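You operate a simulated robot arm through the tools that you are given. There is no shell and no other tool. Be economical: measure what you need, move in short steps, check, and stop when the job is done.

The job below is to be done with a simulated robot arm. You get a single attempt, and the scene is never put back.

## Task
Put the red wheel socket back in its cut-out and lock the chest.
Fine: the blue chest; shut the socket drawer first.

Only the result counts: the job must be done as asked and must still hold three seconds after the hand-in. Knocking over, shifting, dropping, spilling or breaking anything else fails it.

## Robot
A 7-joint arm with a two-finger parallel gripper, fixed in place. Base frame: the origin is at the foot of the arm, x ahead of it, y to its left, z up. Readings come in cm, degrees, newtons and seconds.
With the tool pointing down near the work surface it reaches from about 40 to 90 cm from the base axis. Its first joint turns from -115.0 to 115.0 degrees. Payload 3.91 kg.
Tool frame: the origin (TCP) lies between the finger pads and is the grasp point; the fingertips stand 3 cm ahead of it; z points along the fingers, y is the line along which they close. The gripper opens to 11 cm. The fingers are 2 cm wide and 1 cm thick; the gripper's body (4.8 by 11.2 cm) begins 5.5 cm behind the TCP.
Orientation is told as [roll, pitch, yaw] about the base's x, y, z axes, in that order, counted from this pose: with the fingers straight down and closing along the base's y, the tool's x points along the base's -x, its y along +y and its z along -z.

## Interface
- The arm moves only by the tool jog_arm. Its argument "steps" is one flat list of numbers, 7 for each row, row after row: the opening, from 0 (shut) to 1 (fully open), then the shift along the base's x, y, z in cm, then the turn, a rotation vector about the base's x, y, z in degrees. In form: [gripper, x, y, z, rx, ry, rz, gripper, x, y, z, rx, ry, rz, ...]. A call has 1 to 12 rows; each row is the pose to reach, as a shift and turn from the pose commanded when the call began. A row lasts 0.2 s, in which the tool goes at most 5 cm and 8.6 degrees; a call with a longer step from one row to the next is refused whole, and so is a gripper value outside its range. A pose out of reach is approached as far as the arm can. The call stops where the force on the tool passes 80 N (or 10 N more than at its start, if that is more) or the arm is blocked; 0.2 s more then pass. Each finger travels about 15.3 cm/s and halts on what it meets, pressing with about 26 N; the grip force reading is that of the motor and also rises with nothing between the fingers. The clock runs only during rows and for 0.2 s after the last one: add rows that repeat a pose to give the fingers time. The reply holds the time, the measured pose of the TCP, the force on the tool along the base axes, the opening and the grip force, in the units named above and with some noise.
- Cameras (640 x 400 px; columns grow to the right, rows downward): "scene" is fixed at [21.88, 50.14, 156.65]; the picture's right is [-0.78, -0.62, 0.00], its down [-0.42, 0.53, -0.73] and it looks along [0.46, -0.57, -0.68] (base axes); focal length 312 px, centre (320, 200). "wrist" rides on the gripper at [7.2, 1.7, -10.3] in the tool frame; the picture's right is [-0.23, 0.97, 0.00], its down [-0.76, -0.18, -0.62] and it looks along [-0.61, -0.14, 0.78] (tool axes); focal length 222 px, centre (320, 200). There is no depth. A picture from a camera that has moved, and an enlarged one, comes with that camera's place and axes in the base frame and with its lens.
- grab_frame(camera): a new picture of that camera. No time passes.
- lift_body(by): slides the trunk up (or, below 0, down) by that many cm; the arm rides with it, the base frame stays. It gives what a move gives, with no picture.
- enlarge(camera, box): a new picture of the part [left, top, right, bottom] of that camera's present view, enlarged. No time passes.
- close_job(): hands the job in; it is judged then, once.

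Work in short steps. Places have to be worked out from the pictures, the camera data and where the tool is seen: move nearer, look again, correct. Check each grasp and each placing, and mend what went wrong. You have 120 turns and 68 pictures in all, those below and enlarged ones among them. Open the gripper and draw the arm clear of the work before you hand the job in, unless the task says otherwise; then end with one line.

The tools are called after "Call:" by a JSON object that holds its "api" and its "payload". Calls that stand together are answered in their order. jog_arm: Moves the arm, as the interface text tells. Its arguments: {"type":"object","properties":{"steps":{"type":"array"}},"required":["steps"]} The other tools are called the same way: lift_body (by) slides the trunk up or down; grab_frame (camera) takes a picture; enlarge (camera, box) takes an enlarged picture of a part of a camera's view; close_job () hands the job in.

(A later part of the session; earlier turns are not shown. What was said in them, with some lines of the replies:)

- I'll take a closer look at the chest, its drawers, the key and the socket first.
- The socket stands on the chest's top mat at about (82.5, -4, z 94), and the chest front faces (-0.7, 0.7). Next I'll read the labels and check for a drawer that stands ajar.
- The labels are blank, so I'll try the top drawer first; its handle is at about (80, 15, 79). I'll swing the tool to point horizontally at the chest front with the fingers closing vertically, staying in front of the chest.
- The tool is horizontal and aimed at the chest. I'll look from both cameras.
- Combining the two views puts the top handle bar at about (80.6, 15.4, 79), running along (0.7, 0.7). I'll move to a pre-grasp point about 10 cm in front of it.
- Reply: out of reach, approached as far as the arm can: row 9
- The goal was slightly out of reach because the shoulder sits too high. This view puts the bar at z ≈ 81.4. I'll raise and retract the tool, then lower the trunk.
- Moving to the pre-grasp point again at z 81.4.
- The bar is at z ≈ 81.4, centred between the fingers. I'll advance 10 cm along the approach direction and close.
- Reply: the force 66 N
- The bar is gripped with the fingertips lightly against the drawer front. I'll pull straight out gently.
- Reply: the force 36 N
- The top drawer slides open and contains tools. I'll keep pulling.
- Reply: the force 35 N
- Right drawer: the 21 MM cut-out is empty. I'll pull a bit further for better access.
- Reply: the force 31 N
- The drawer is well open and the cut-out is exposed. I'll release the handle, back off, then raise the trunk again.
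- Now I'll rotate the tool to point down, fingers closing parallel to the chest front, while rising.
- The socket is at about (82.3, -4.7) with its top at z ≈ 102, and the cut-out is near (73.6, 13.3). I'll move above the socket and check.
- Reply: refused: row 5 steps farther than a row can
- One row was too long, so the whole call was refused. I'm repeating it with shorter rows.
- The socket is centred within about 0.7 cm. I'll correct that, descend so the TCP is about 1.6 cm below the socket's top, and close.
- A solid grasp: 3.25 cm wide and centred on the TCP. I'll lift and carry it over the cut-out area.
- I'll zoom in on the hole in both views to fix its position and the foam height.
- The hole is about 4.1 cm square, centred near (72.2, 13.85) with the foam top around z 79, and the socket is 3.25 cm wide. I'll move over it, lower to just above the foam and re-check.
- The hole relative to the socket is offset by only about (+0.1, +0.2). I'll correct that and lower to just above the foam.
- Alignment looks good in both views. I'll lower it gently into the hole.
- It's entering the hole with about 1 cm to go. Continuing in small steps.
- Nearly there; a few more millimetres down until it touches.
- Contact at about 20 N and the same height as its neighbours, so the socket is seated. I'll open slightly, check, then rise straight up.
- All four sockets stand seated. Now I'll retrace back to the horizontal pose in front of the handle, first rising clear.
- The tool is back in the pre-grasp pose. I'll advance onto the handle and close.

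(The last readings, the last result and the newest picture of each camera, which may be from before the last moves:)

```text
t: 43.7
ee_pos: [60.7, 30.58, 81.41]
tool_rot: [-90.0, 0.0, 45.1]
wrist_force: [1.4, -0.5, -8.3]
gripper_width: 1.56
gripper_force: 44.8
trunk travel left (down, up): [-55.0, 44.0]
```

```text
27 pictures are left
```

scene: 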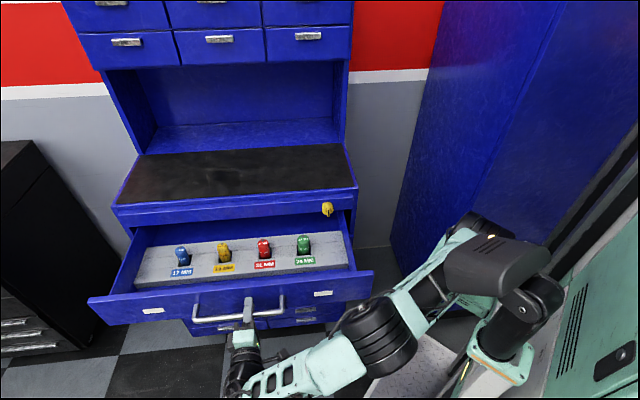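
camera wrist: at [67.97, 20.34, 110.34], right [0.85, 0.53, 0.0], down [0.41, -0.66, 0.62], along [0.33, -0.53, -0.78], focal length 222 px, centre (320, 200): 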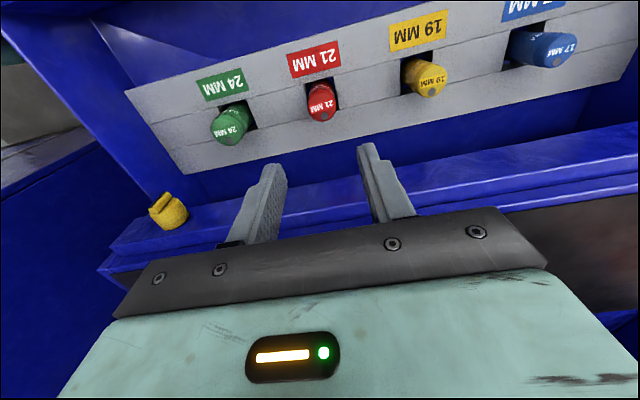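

The handle is gripped. I'll push the drawer in smoothly.

Call:
{"api": "jog_arm", "payload": {"steps": [0, 1, -1, 0, 0, 0, 0, 0, 2, -2, 0, 0, 0, 0, 0, 3, -3, 0, 0, 0, 0, 0, 4, -4, 0, 0, 0, 0, 0, 5, -5, 0, 0, 0, 0, 0, 6, -6, 0, 0, 0, 0, 0, 7, -7, 0, 0, 0, 0, 0, 8, -8, 0, 0, 0, 0, 0, 9, -9, 0, 0, 0, 0, 0, 10, -10, 0, 0, 0, 0, 0, 11, -11, 0, 0, 0, 0, 0, 12, -12, 0, 0, 0, 0]}}

Call:
{"api": "enlarge", "payload": {"camera": "scene", "box": [100, 140, 380, 315]}}

```text
t: 46.3
ee_pos: [72.7, 18.43, 81.42]
tool_rot: [-90.1, 0.0, 45.0]
wrist_force: [1.8, 2.0, -1.8]
gripper_width: 1.55
gripper_force: 44.8
trunk travel left (down, up): [-55.0, 44.0]
```

```text
2.29 times, centred on (240, 228) of scene
camera zoom: at [21.88, 50.14, 156.65], right [-0.78, -0.62, 0.0], down [-0.42, 0.53, -0.73], along [0.46, -0.57, -0.68], focal length 714 px, centre (503, 137)
```

zoom: 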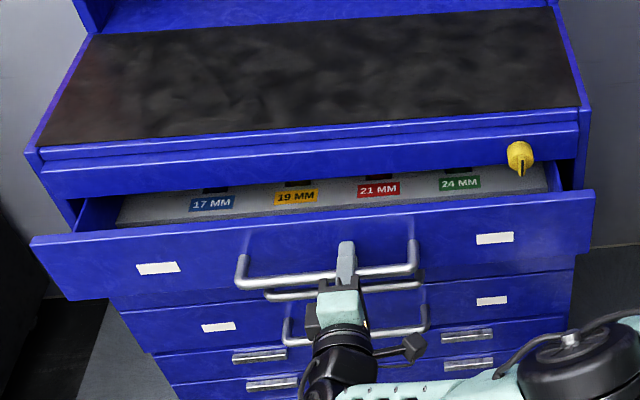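

The sockets cleared the frame. Pushing the last stretch until the drawer seats.

Call:
{"api": "jog_arm", "payload": {"steps": [0, 1, -1, 0, 0, 0, 0, 0, 2, -2, 0, 0, 0, 0, 0, 3, -3, 0, 0, 0, 0, 0, 4, -4, 0, 0, 0, 0, 0, 4.6, -4.6, 0, 0, 0, 0, 0, 5, -5, 0, 0, 0, 0, 0, 5.3, -5.3, 0, 0, 0, 0, 0, 5.6, -5.6, 0, 0, 0, 0]}}

Call:
{"api": "enlarge", "payload": {"camera": "scene", "box": [100, 140, 380, 315]}}

```text
t: 48.2
ee_pos: [77.63, 13.61, 81.36]
tool_rot: [-89.9, 0.0, 45.4]
wrist_force: [-39.5, 14.4, 11.9]
gripper_width: 1.56
gripper_force: 44.7
trunk travel left (down, up): [-55.0, 44.0]
stopped in row 8: the force on the tool passed its limit (the readings are from after the stop); the commanded pose is now the measured one
```

```text
2.29 times, centred on (240, 228) of scene
camera zoom: at [21.88, 50.14, 156.65], right [-0.78, -0.62, 0.0], down [-0.42, 0.53, -0.73], along [0.46, -0.57, -0.68], focal length 714 px, centre (503, 137)
```

zoom: 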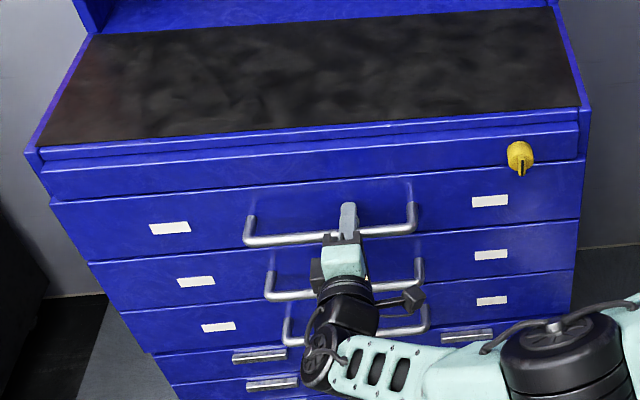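

The drawer is shut flush. I'll release the handle and back away in front.

Call:
{"api": "jog_arm", "payload": {"steps": [0.25, 0, 0, 0, 0, 0, 0, 0.45, 0, 0, 0, 0, 0, 0, 0.45, 0, 0, 0, 0, 0, 0, 0.45, -1.5, 1.5, 0, 0, 0, 0, 0.45, -3.5, 3.5, 0, 0, 0, 0, 0.45, -6, 6, 0, 0, 0, 0, 0.45, -8, 8, 0, 0, 0, 0]}}

Call:
{"api": "jog_arm", "payload": {"steps": [0.45, -1.6, -1.3, 0.8, -5.8, 5.8, 0, 0.45, -3.2, -2.6, 1.6, -11.6, 11.6, 0, 0.45, -4.8, -3.9, 2.4, -17.3, 17.3, 0, 0.45, -6.4, -5.2, 3.2, -23.1, 23.1, 0, 0.45, -8, -6.5, 4, -28.9, 28.9, 0, 0.45, -9.6, -7.8, 4.8, -34.7, 34.7, 0, 0.45, -11.2, -9.1, 5.6, -40.5, 40.5, 0, 0.45, -12.8, -10.4, 6.4, -46.3, 46.3, 0, 0.45, -14.4, -11.7, 7.2, -52, 52, 0, 0.45, -16, -13, 8, -57.8, 57.8, 0, 0.45, -17.1, -15.9, 8.6, -63.6, 63.6, 0]}}

Call:
{"api": "grab_frame", "payload": {"camera": "scene"}}

Call:
{"api": "grab_frame", "payload": {"camera": "wrist"}}

```text
t: 49.8
ee_pos: [69.98, 21.3, 81.15]
tool_rot: [-89.8, 0.0, 45.3]
wrist_force: [0.5, 0.1, -0.5]
gripper_width: 4.95
gripper_force: 0.0
trunk travel left (down, up): [-55.0, 44.0]
```

```text
t: 52.2
ee_pos: [52.61, 5.49, 89.71]
tool_rot: [98.7, 89.7, -126.2]
wrist_force: [-0.2, -0.7, 0.9]
gripper_width: 4.96
gripper_force: 0.1
trunk travel left (down, up): [-55.0, 44.0]
```

```text
24 pictures are left
```

scene: 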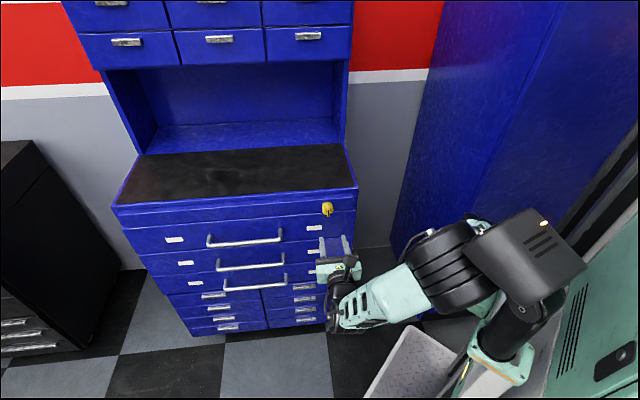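

```text
23 pictures are left
camera wrist: at [44.11, 11.5, 96.96], right [-0.69, -0.69, -0.22], down [-0.32, 0.56, -0.76], along [0.65, -0.46, -0.61], focal length 222 px, centre (320, 200)
```

wrist: 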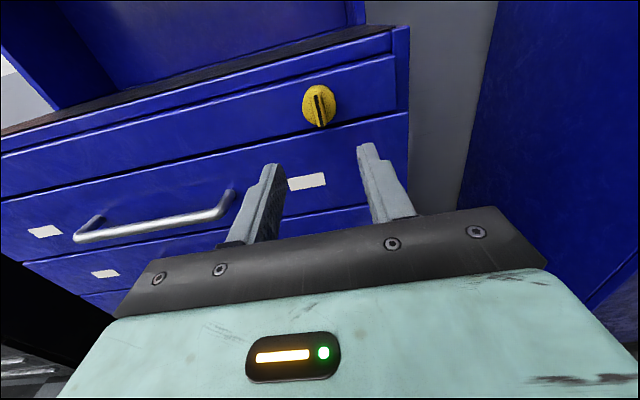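

The arm holds this pose well. The key is at about (60.8, -3.0, 90.8). I'll zoom in on it to see the blade.

Call:
{"api": "enlarge", "payload": {"camera": "wrist", "box": [270, 70, 370, 140]}}

Call:
{"api": "enlarge", "payload": {"camera": "scene", "box": [300, 190, 364, 270]}}

```text
5.71 times, centred on (320, 105) of wrist
camera zoom: at [44.11, 11.5, 96.96], right [-0.69, -0.69, -0.22], down [-0.32, 0.56, -0.76], along [0.65, -0.46, -0.61], focal length 1269 px, centre (320, 743)
```

zoom: 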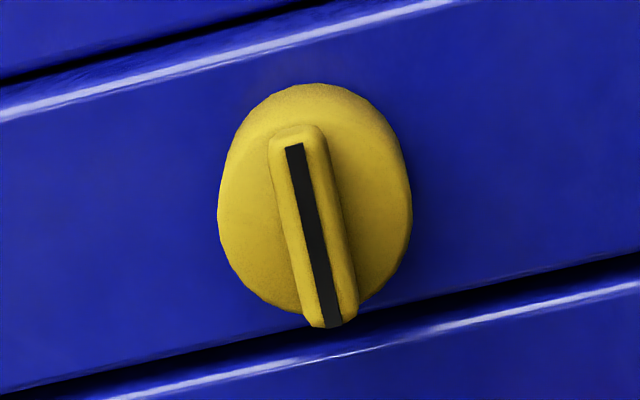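

```text
5.00 times, centred on (332, 230) of scene
camera zoom: at [21.88, 50.14, 156.65], right [-0.78, -0.62, 0.0], down [-0.42, 0.53, -0.73], along [0.46, -0.57, -0.68], focal length 1561 px, centre (260, 50)
```

zoom: 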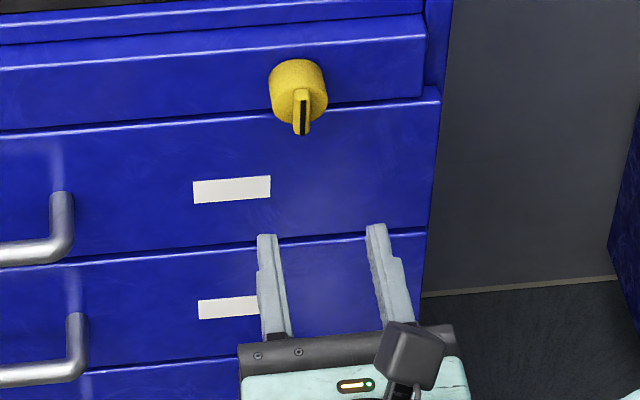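

The blade stands vertical, about 0.8 cm thick on a ~3 cm knob. I'll narrow the opening, align, advance 7 cm and check.

Call:
{"api": "jog_arm", "payload": {"steps": [0.3, -0.15, -0.15, 0.9, 0, 0, 0, 0.22, 1.3, -1.6, 0.9, 0, 0, 0, 0.22, 3, -3.3, 0.9, 0, 0, 0, 0.22, 4.8, -5.1, 0.9, 0, 0, 0]}}

Call:
{"api": "enlarge", "payload": {"camera": "wrist", "box": [220, 80, 420, 250]}}

Call:
{"api": "enlarge", "payload": {"camera": "scene", "box": [300, 190, 364, 250]}}

```text
t: 53.2
ee_pos: [57.44, 0.34, 90.77]
tool_rot: [8.5, 89.8, 143.2]
wrist_force: [-1.7, 0.0, 0.4]
gripper_width: 2.41
gripper_force: 0.1
trunk travel left (down, up): [-55.0, 44.0]
```

```text
2.35 times, centred on (320, 165) of wrist
camera zoom: at [48.96, 6.41, 97.97], right [-0.69, -0.69, -0.23], down [-0.32, 0.57, -0.76], along [0.65, -0.45, -0.61], focal length 523 px, centre (320, 282)
```

zoom: 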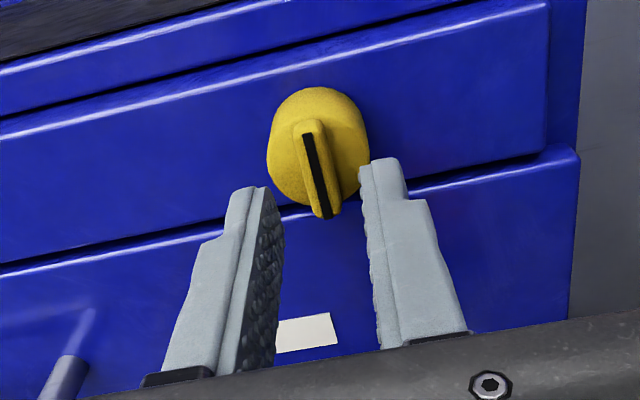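

```text
6.67 times, centred on (332, 220) of scene
camera zoom: at [21.88, 50.14, 156.65], right [-0.78, -0.62, 0.0], down [-0.42, 0.53, -0.73], along [0.46, -0.57, -0.68], focal length 2081 px, centre (240, 67)
```

zoom: 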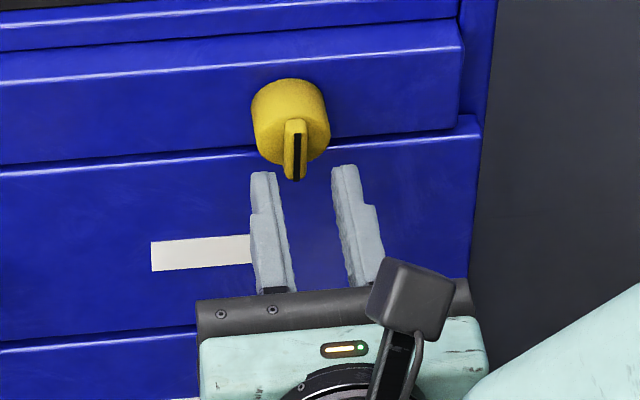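

The blade is centred between the fingertips, about 1.5 cm ahead. I'll advance slowly so the tips straddle it.

Call:
{"api": "jog_arm", "payload": {"steps": [0.22, 0.5, -0.5, -0.2, 0, 0, 0, 0.22, 1, -1, -0.2, 0, 0, 0, 0.22, 1.5, -1.5, -0.2, 0, 0, 0, 0.22, 1.8, -1.8, -0.2, 0, 0, 0]}}

Call:
{"api": "enlarge", "payload": {"camera": "wrist", "box": [240, 100, 400, 230]}}

Call:
{"api": "enlarge", "payload": {"camera": "scene", "box": [300, 190, 364, 250]}}

```text
t: 54.2
ee_pos: [59.19, -1.07, 90.59]
tool_rot: [-25.4, 89.6, 109.8]
wrist_force: [-18.5, 13.0, 4.2]
gripper_width: 2.41
gripper_force: 0.0
trunk travel left (down, up): [-55.0, 44.0]
```

```text
3.08 times, centred on (320, 165) of wrist
camera zoom: at [50.69, 4.79, 97.86], right [-0.69, -0.69, -0.23], down [-0.32, 0.57, -0.76], along [0.65, -0.45, -0.61], focal length 684 px, centre (320, 308)
```

zoom: 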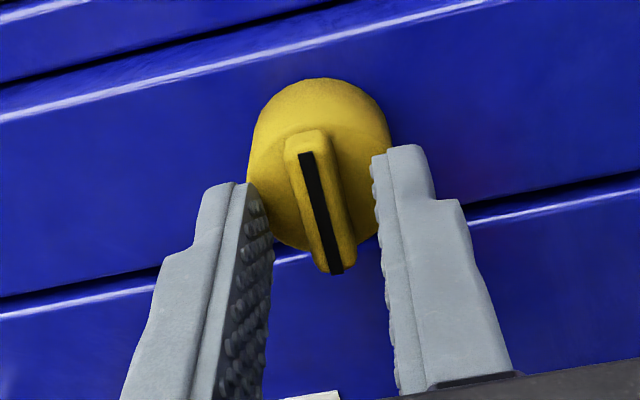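

```text
6.67 times, centred on (332, 220) of scene
camera zoom: at [21.88, 50.14, 156.65], right [-0.78, -0.62, 0.0], down [-0.42, 0.53, -0.73], along [0.46, -0.57, -0.68], focal length 2081 px, centre (240, 67)
```

zoom: 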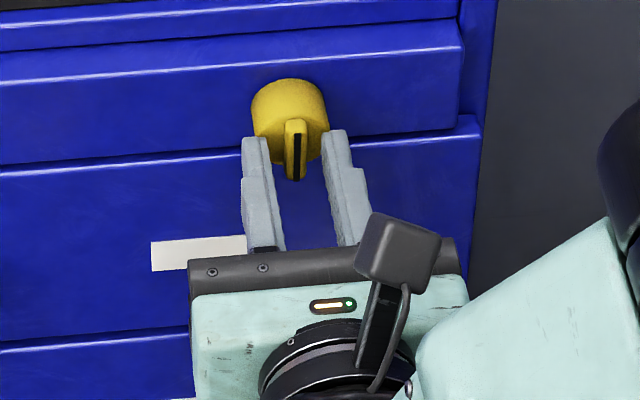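

The tips have touched the knob face while straddling the blade (~23 N). I'll back off 2 mm and close on the blade.

Call:
{"api": "jog_arm", "payload": {"steps": [0.22, -0.3, 0.3, 0, 0, 0, 0, 0.1, -0.3, 0.3, 0, 0, 0, 0, 0, -0.3, 0.3, 0, 0, 0, 0, 0, -0.3, 0.3, 0, 0, 0, 0]}}

Call:
{"api": "enlarge", "payload": {"camera": "wrist", "box": [240, 100, 400, 230]}}

```text
t: 55.2
ee_pos: [59.2, -1.14, 90.56]
tool_rot: [-19.3, 89.6, 115.5]
wrist_force: [4.9, -5.3, 1.3]
gripper_width: 0.99
gripper_force: 45.5
trunk travel left (down, up): [-55.0, 44.0]
```

```text
3.08 times, centred on (320, 165) of wrist
camera zoom: at [50.61, 4.87, 97.82], right [-0.69, -0.68, -0.23], down [-0.31, 0.57, -0.76], along [0.65, -0.45, -0.61], focal length 684 px, centre (320, 308)
```

zoom: 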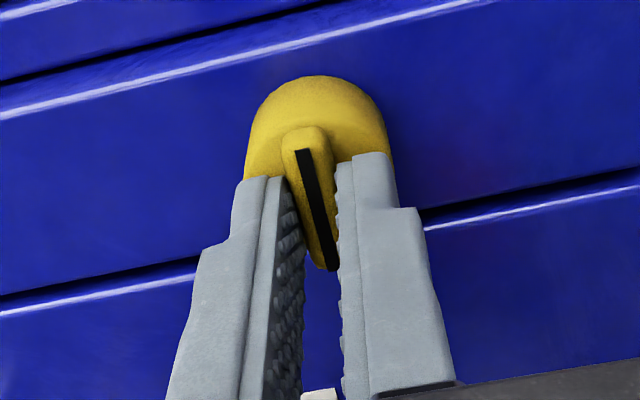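

The blade is gripped (0.99 cm). I'll try turning clockwise 24° to feel for resistance.

Call:
{"api": "jog_arm", "payload": {"steps": [0, 0, 0, 0, 4.2, -4.2, 0, 0, 0, 0, 0, 8.5, -8.5, 0, 0, 0, 0, 0, 12.7, -12.7, 0, 0, 0, 0, 0, 17, -17, 0]}}

Call:
{"api": "enlarge", "payload": {"camera": "wrist", "box": [240, 100, 400, 230]}}

Call:
{"api": "enlarge", "payload": {"camera": "scene", "box": [300, 190, 364, 250]}}

```text
t: 56.2
ee_pos: [59.04, -1.1, 90.5]
tool_rot: [-89.1, 65.7, 45.7]
wrist_force: [18.5, -8.5, 9.6]
gripper_width: 0.98
gripper_force: 45.3
trunk travel left (down, up): [-55.0, 44.0]
```

```text
3.08 times, centred on (320, 165) of wrist
camera zoom: at [48.6, 2.87, 96.49], right [-0.56, -0.56, -0.61], down [-0.11, 0.78, -0.62], along [0.82, -0.28, -0.5], focal length 684 px, centre (320, 308)
```

zoom: 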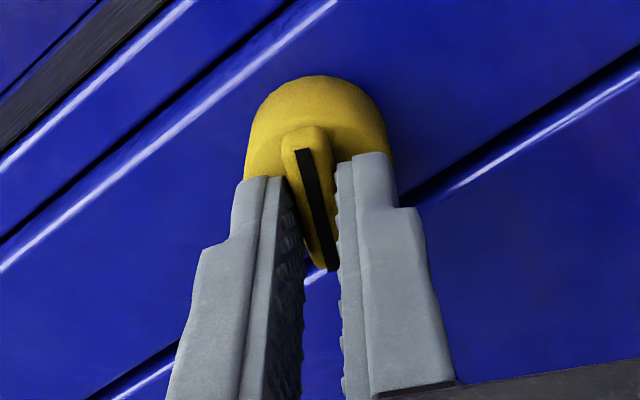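

```text
6.67 times, centred on (332, 220) of scene
camera zoom: at [21.88, 50.14, 156.65], right [-0.78, -0.62, 0.0], down [-0.42, 0.53, -0.73], along [0.46, -0.57, -0.68], focal length 2081 px, centre (240, 67)
```

zoom: 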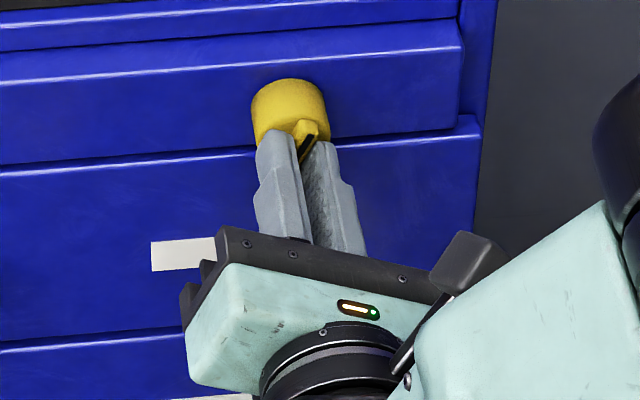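

The key turns clockwise with the tool. Continuing towards 90°.

Call:
{"api": "jog_arm", "payload": {"steps": [0, 0, 0, 0, 5, -5, 0, 0, 0, 0, 0, 10, -10, 0, 0, 0, 0, 0, 15, -15, 0, 0, 0, 0, 0, 20, -20, 0, 0, 0, 0, 0, 25, -25, 0, 0, 0, 0, 0, 30, -30, 0, 0, 0, 0, 0, 35, -35, 0, 0, 0, 0, 0, 40, -40, 0, 0, 0, 0, 0, 44, -44, 0, 0, 0, 0, 0, 47, -47, 0]}}

Call:
{"api": "enlarge", "payload": {"camera": "wrist", "box": [240, 100, 400, 230]}}

Call:
{"api": "enlarge", "payload": {"camera": "scene", "box": [300, 190, 364, 250]}}

```text
t: 58.4
ee_pos: [59.11, -1.1, 90.63]
tool_rot: [-90.1, -0.7, 45.3]
wrist_force: [29.0, -2.6, 26.9]
gripper_width: 0.98
gripper_force: 44.8
trunk travel left (down, up): [-55.0, 44.0]
```

```text
3.08 times, centred on (320, 165) of wrist
camera zoom: at [46.66, 0.92, 88.8], right [0.17, 0.17, -0.97], down [0.09, 0.98, 0.19], along [0.98, -0.12, 0.15], focal length 684 px, centre (320, 308)
```

zoom: 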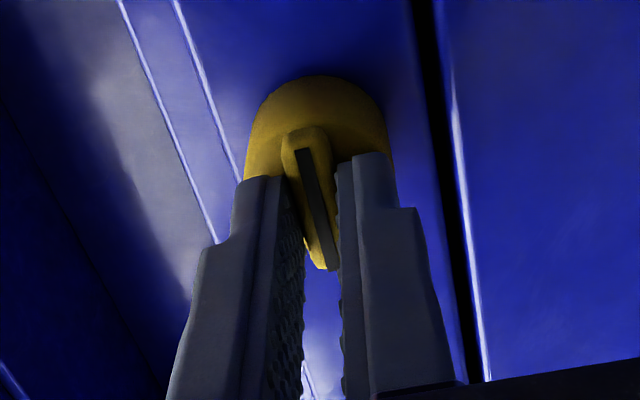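

```text
6.67 times, centred on (332, 220) of scene
camera zoom: at [21.88, 50.14, 156.65], right [-0.78, -0.62, 0.0], down [-0.42, 0.53, -0.73], along [0.46, -0.57, -0.68], focal length 2081 px, centre (240, 67)
```

zoom: 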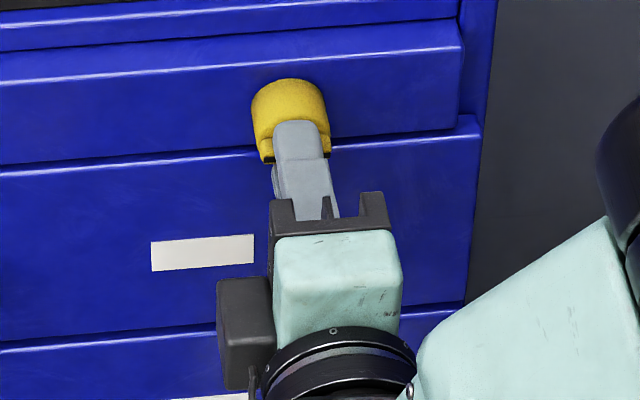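

The key is horizontal now (90°). I'll probe 6° more to see if it sits on its end stop.

Call:
{"api": "jog_arm", "payload": {"steps": [0, 0, 0, 0, 2.1, -2.1, 0, 0, 0, 0, 0, 4.2, -4.2, 0, 0, 0, 0, 0, 4.2, -4.2, 0]}}

Call:
{"api": "enlarge", "payload": {"camera": "wrist", "box": [240, 100, 400, 230]}}

```text
t: 59.2
ee_pos: [59.13, -1.15, 90.69]
tool_rot: [-90.0, -6.5, 45.4]
wrist_force: [21.3, -1.3, 26.3]
gripper_width: 1.18
gripper_force: 44.7
trunk travel left (down, up): [-55.0, 44.0]
```

```text
3.08 times, centred on (320, 165) of wrist
camera zoom: at [46.76, 1.06, 88.06], right [0.24, 0.24, -0.94], down [0.07, 0.96, 0.26], along [0.97, -0.13, 0.21], focal length 684 px, centre (320, 308)
```

zoom: 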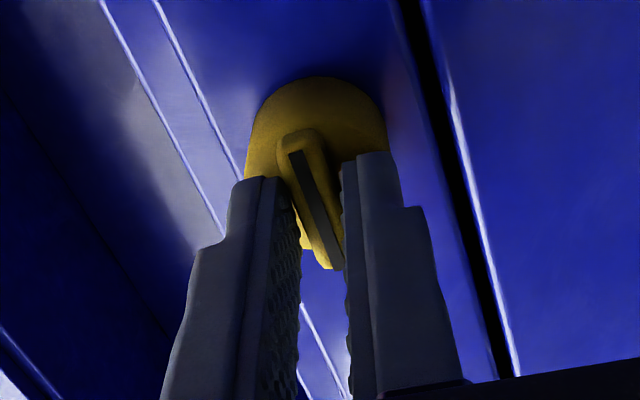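

The jaws were forced apart (1.18 cm) while the key held still, so it's on its 90° stop. I'll turn back to 90°, open and withdraw straight out.

Call:
{"api": "jog_arm", "payload": {"steps": [0, 0, 0, 0, -2.1, 2.1, 0, 0, 0, 0, 0, -4.2, 4.2, 0, 0.2, 0, 0, 0, -4.2, 4.2, 0, 0.25, 0, 0, 0, -4.2, 4.2, 0, 0.25, 0, 0, 0, -4.2, 4.2, 0, 0.25, -1, 1, 0, -4.2, 4.2, 0, 0.25, -3, 3, 0, -4.2, 4.2, 0, 0.25, -5.5, 5.5, 0, -4.2, 4.2, 0, 0.25, -8, 8, 0, -4.2, 4.2, 0]}}

Call:
{"api": "enlarge", "payload": {"camera": "scene", "box": [300, 190, 364, 250]}}

Call:
{"api": "grab_frame", "payload": {"camera": "scene"}}

```text
t: 61.2
ee_pos: [54.44, 0.89, 90.22]
tool_rot: [-90.5, 0.1, 35.4]
wrist_force: [0.0, -0.5, -0.9]
gripper_width: 2.75
gripper_force: 0.1
trunk travel left (down, up): [-55.0, 44.0]
stopped in row 9: the arm was blocked; the commanded pose is now the measured one
```

```text
6.67 times, centred on (332, 220) of scene
camera zoom: at [21.88, 50.14, 156.65], right [-0.78, -0.62, 0.0], down [-0.42, 0.53, -0.73], along [0.46, -0.57, -0.68], focal length 2081 px, centre (240, 67)
```

zoom: 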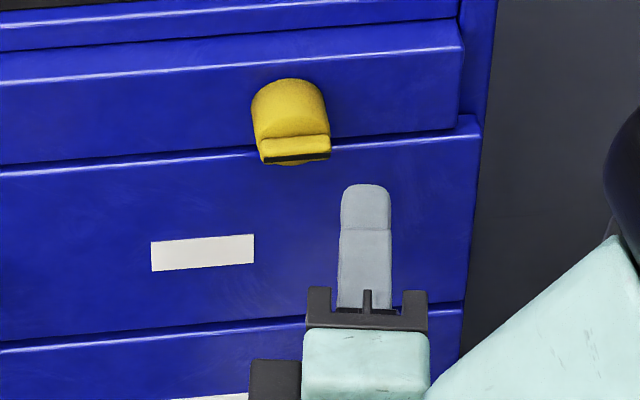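

```text
9 pictures are left
```

scene: 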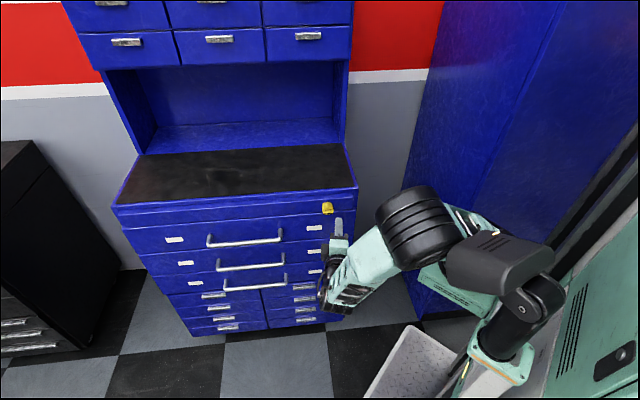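

The key is horizontal and free of the gripper. The arm hit a joint limit, so I'll draw it further away sideways and away from the front.

Call:
{"api": "jog_arm", "payload": {"steps": [0.25, 0, 2.5, 0, 0, 0, 0, 0.25, 0, 5, 0, 0, 0, 0, 0.25, 0, 8, 0, 0, 0, 0, 0.4, 0, 11, 0, 0, 0, 0, 0.5, 0, 14, 0, 0, 0, 0, 0.5, 0, 17, 0, 0, 0, 0]}}

Call:
{"api": "grab_frame", "payload": {"camera": "scene"}}

```text
t: 62.6
ee_pos: [56.7, 15.61, 90.27]
tool_rot: [-90.5, 0.0, 31.2]
wrist_force: [0.5, -1.1, 1.3]
gripper_width: 5.48
gripper_force: 0.1
trunk travel left (down, up): [-55.0, 44.0]
```

```text
8 pictures are left
```

scene: 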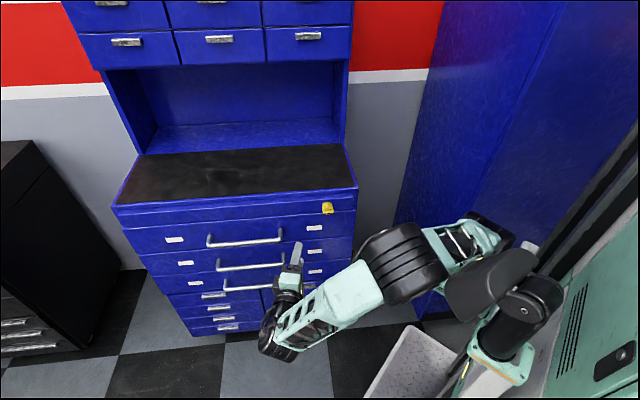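

The arm is about 10 cm clear of the chest. One last close look at the drawer and key before handing in.

Call:
{"api": "enlarge", "payload": {"camera": "scene", "box": [100, 130, 370, 340]}}

```text
1.90 times, centred on (235, 235) of scene
camera zoom: at [21.88, 50.14, 156.65], right [-0.78, -0.62, 0.0], down [-0.42, 0.53, -0.73], along [0.46, -0.57, -0.68], focal length 595 px, centre (482, 133)
```

zoom: 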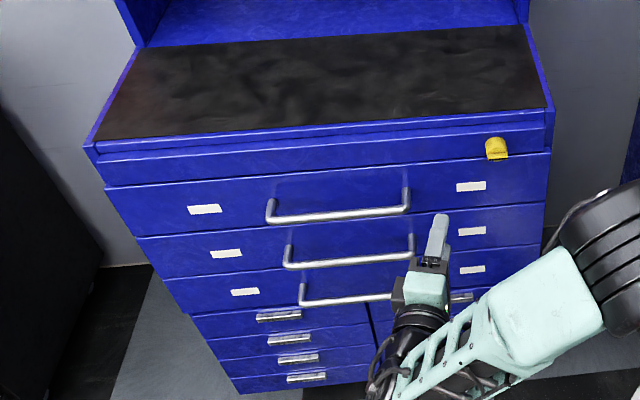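

The drawer is flush exactly as at the start, the key is at its locked stop, and the arm is clear. Handing in.

Call:
{"api": "close_job", "payload": {}}

```text
The job is handed in.
```

The red 21 MM socket is back in its cut-out, the socket drawer is shut, and the blue chest's key is turned 90° clockwise to its stop; I took that as locked and did not tug the drawer to check.
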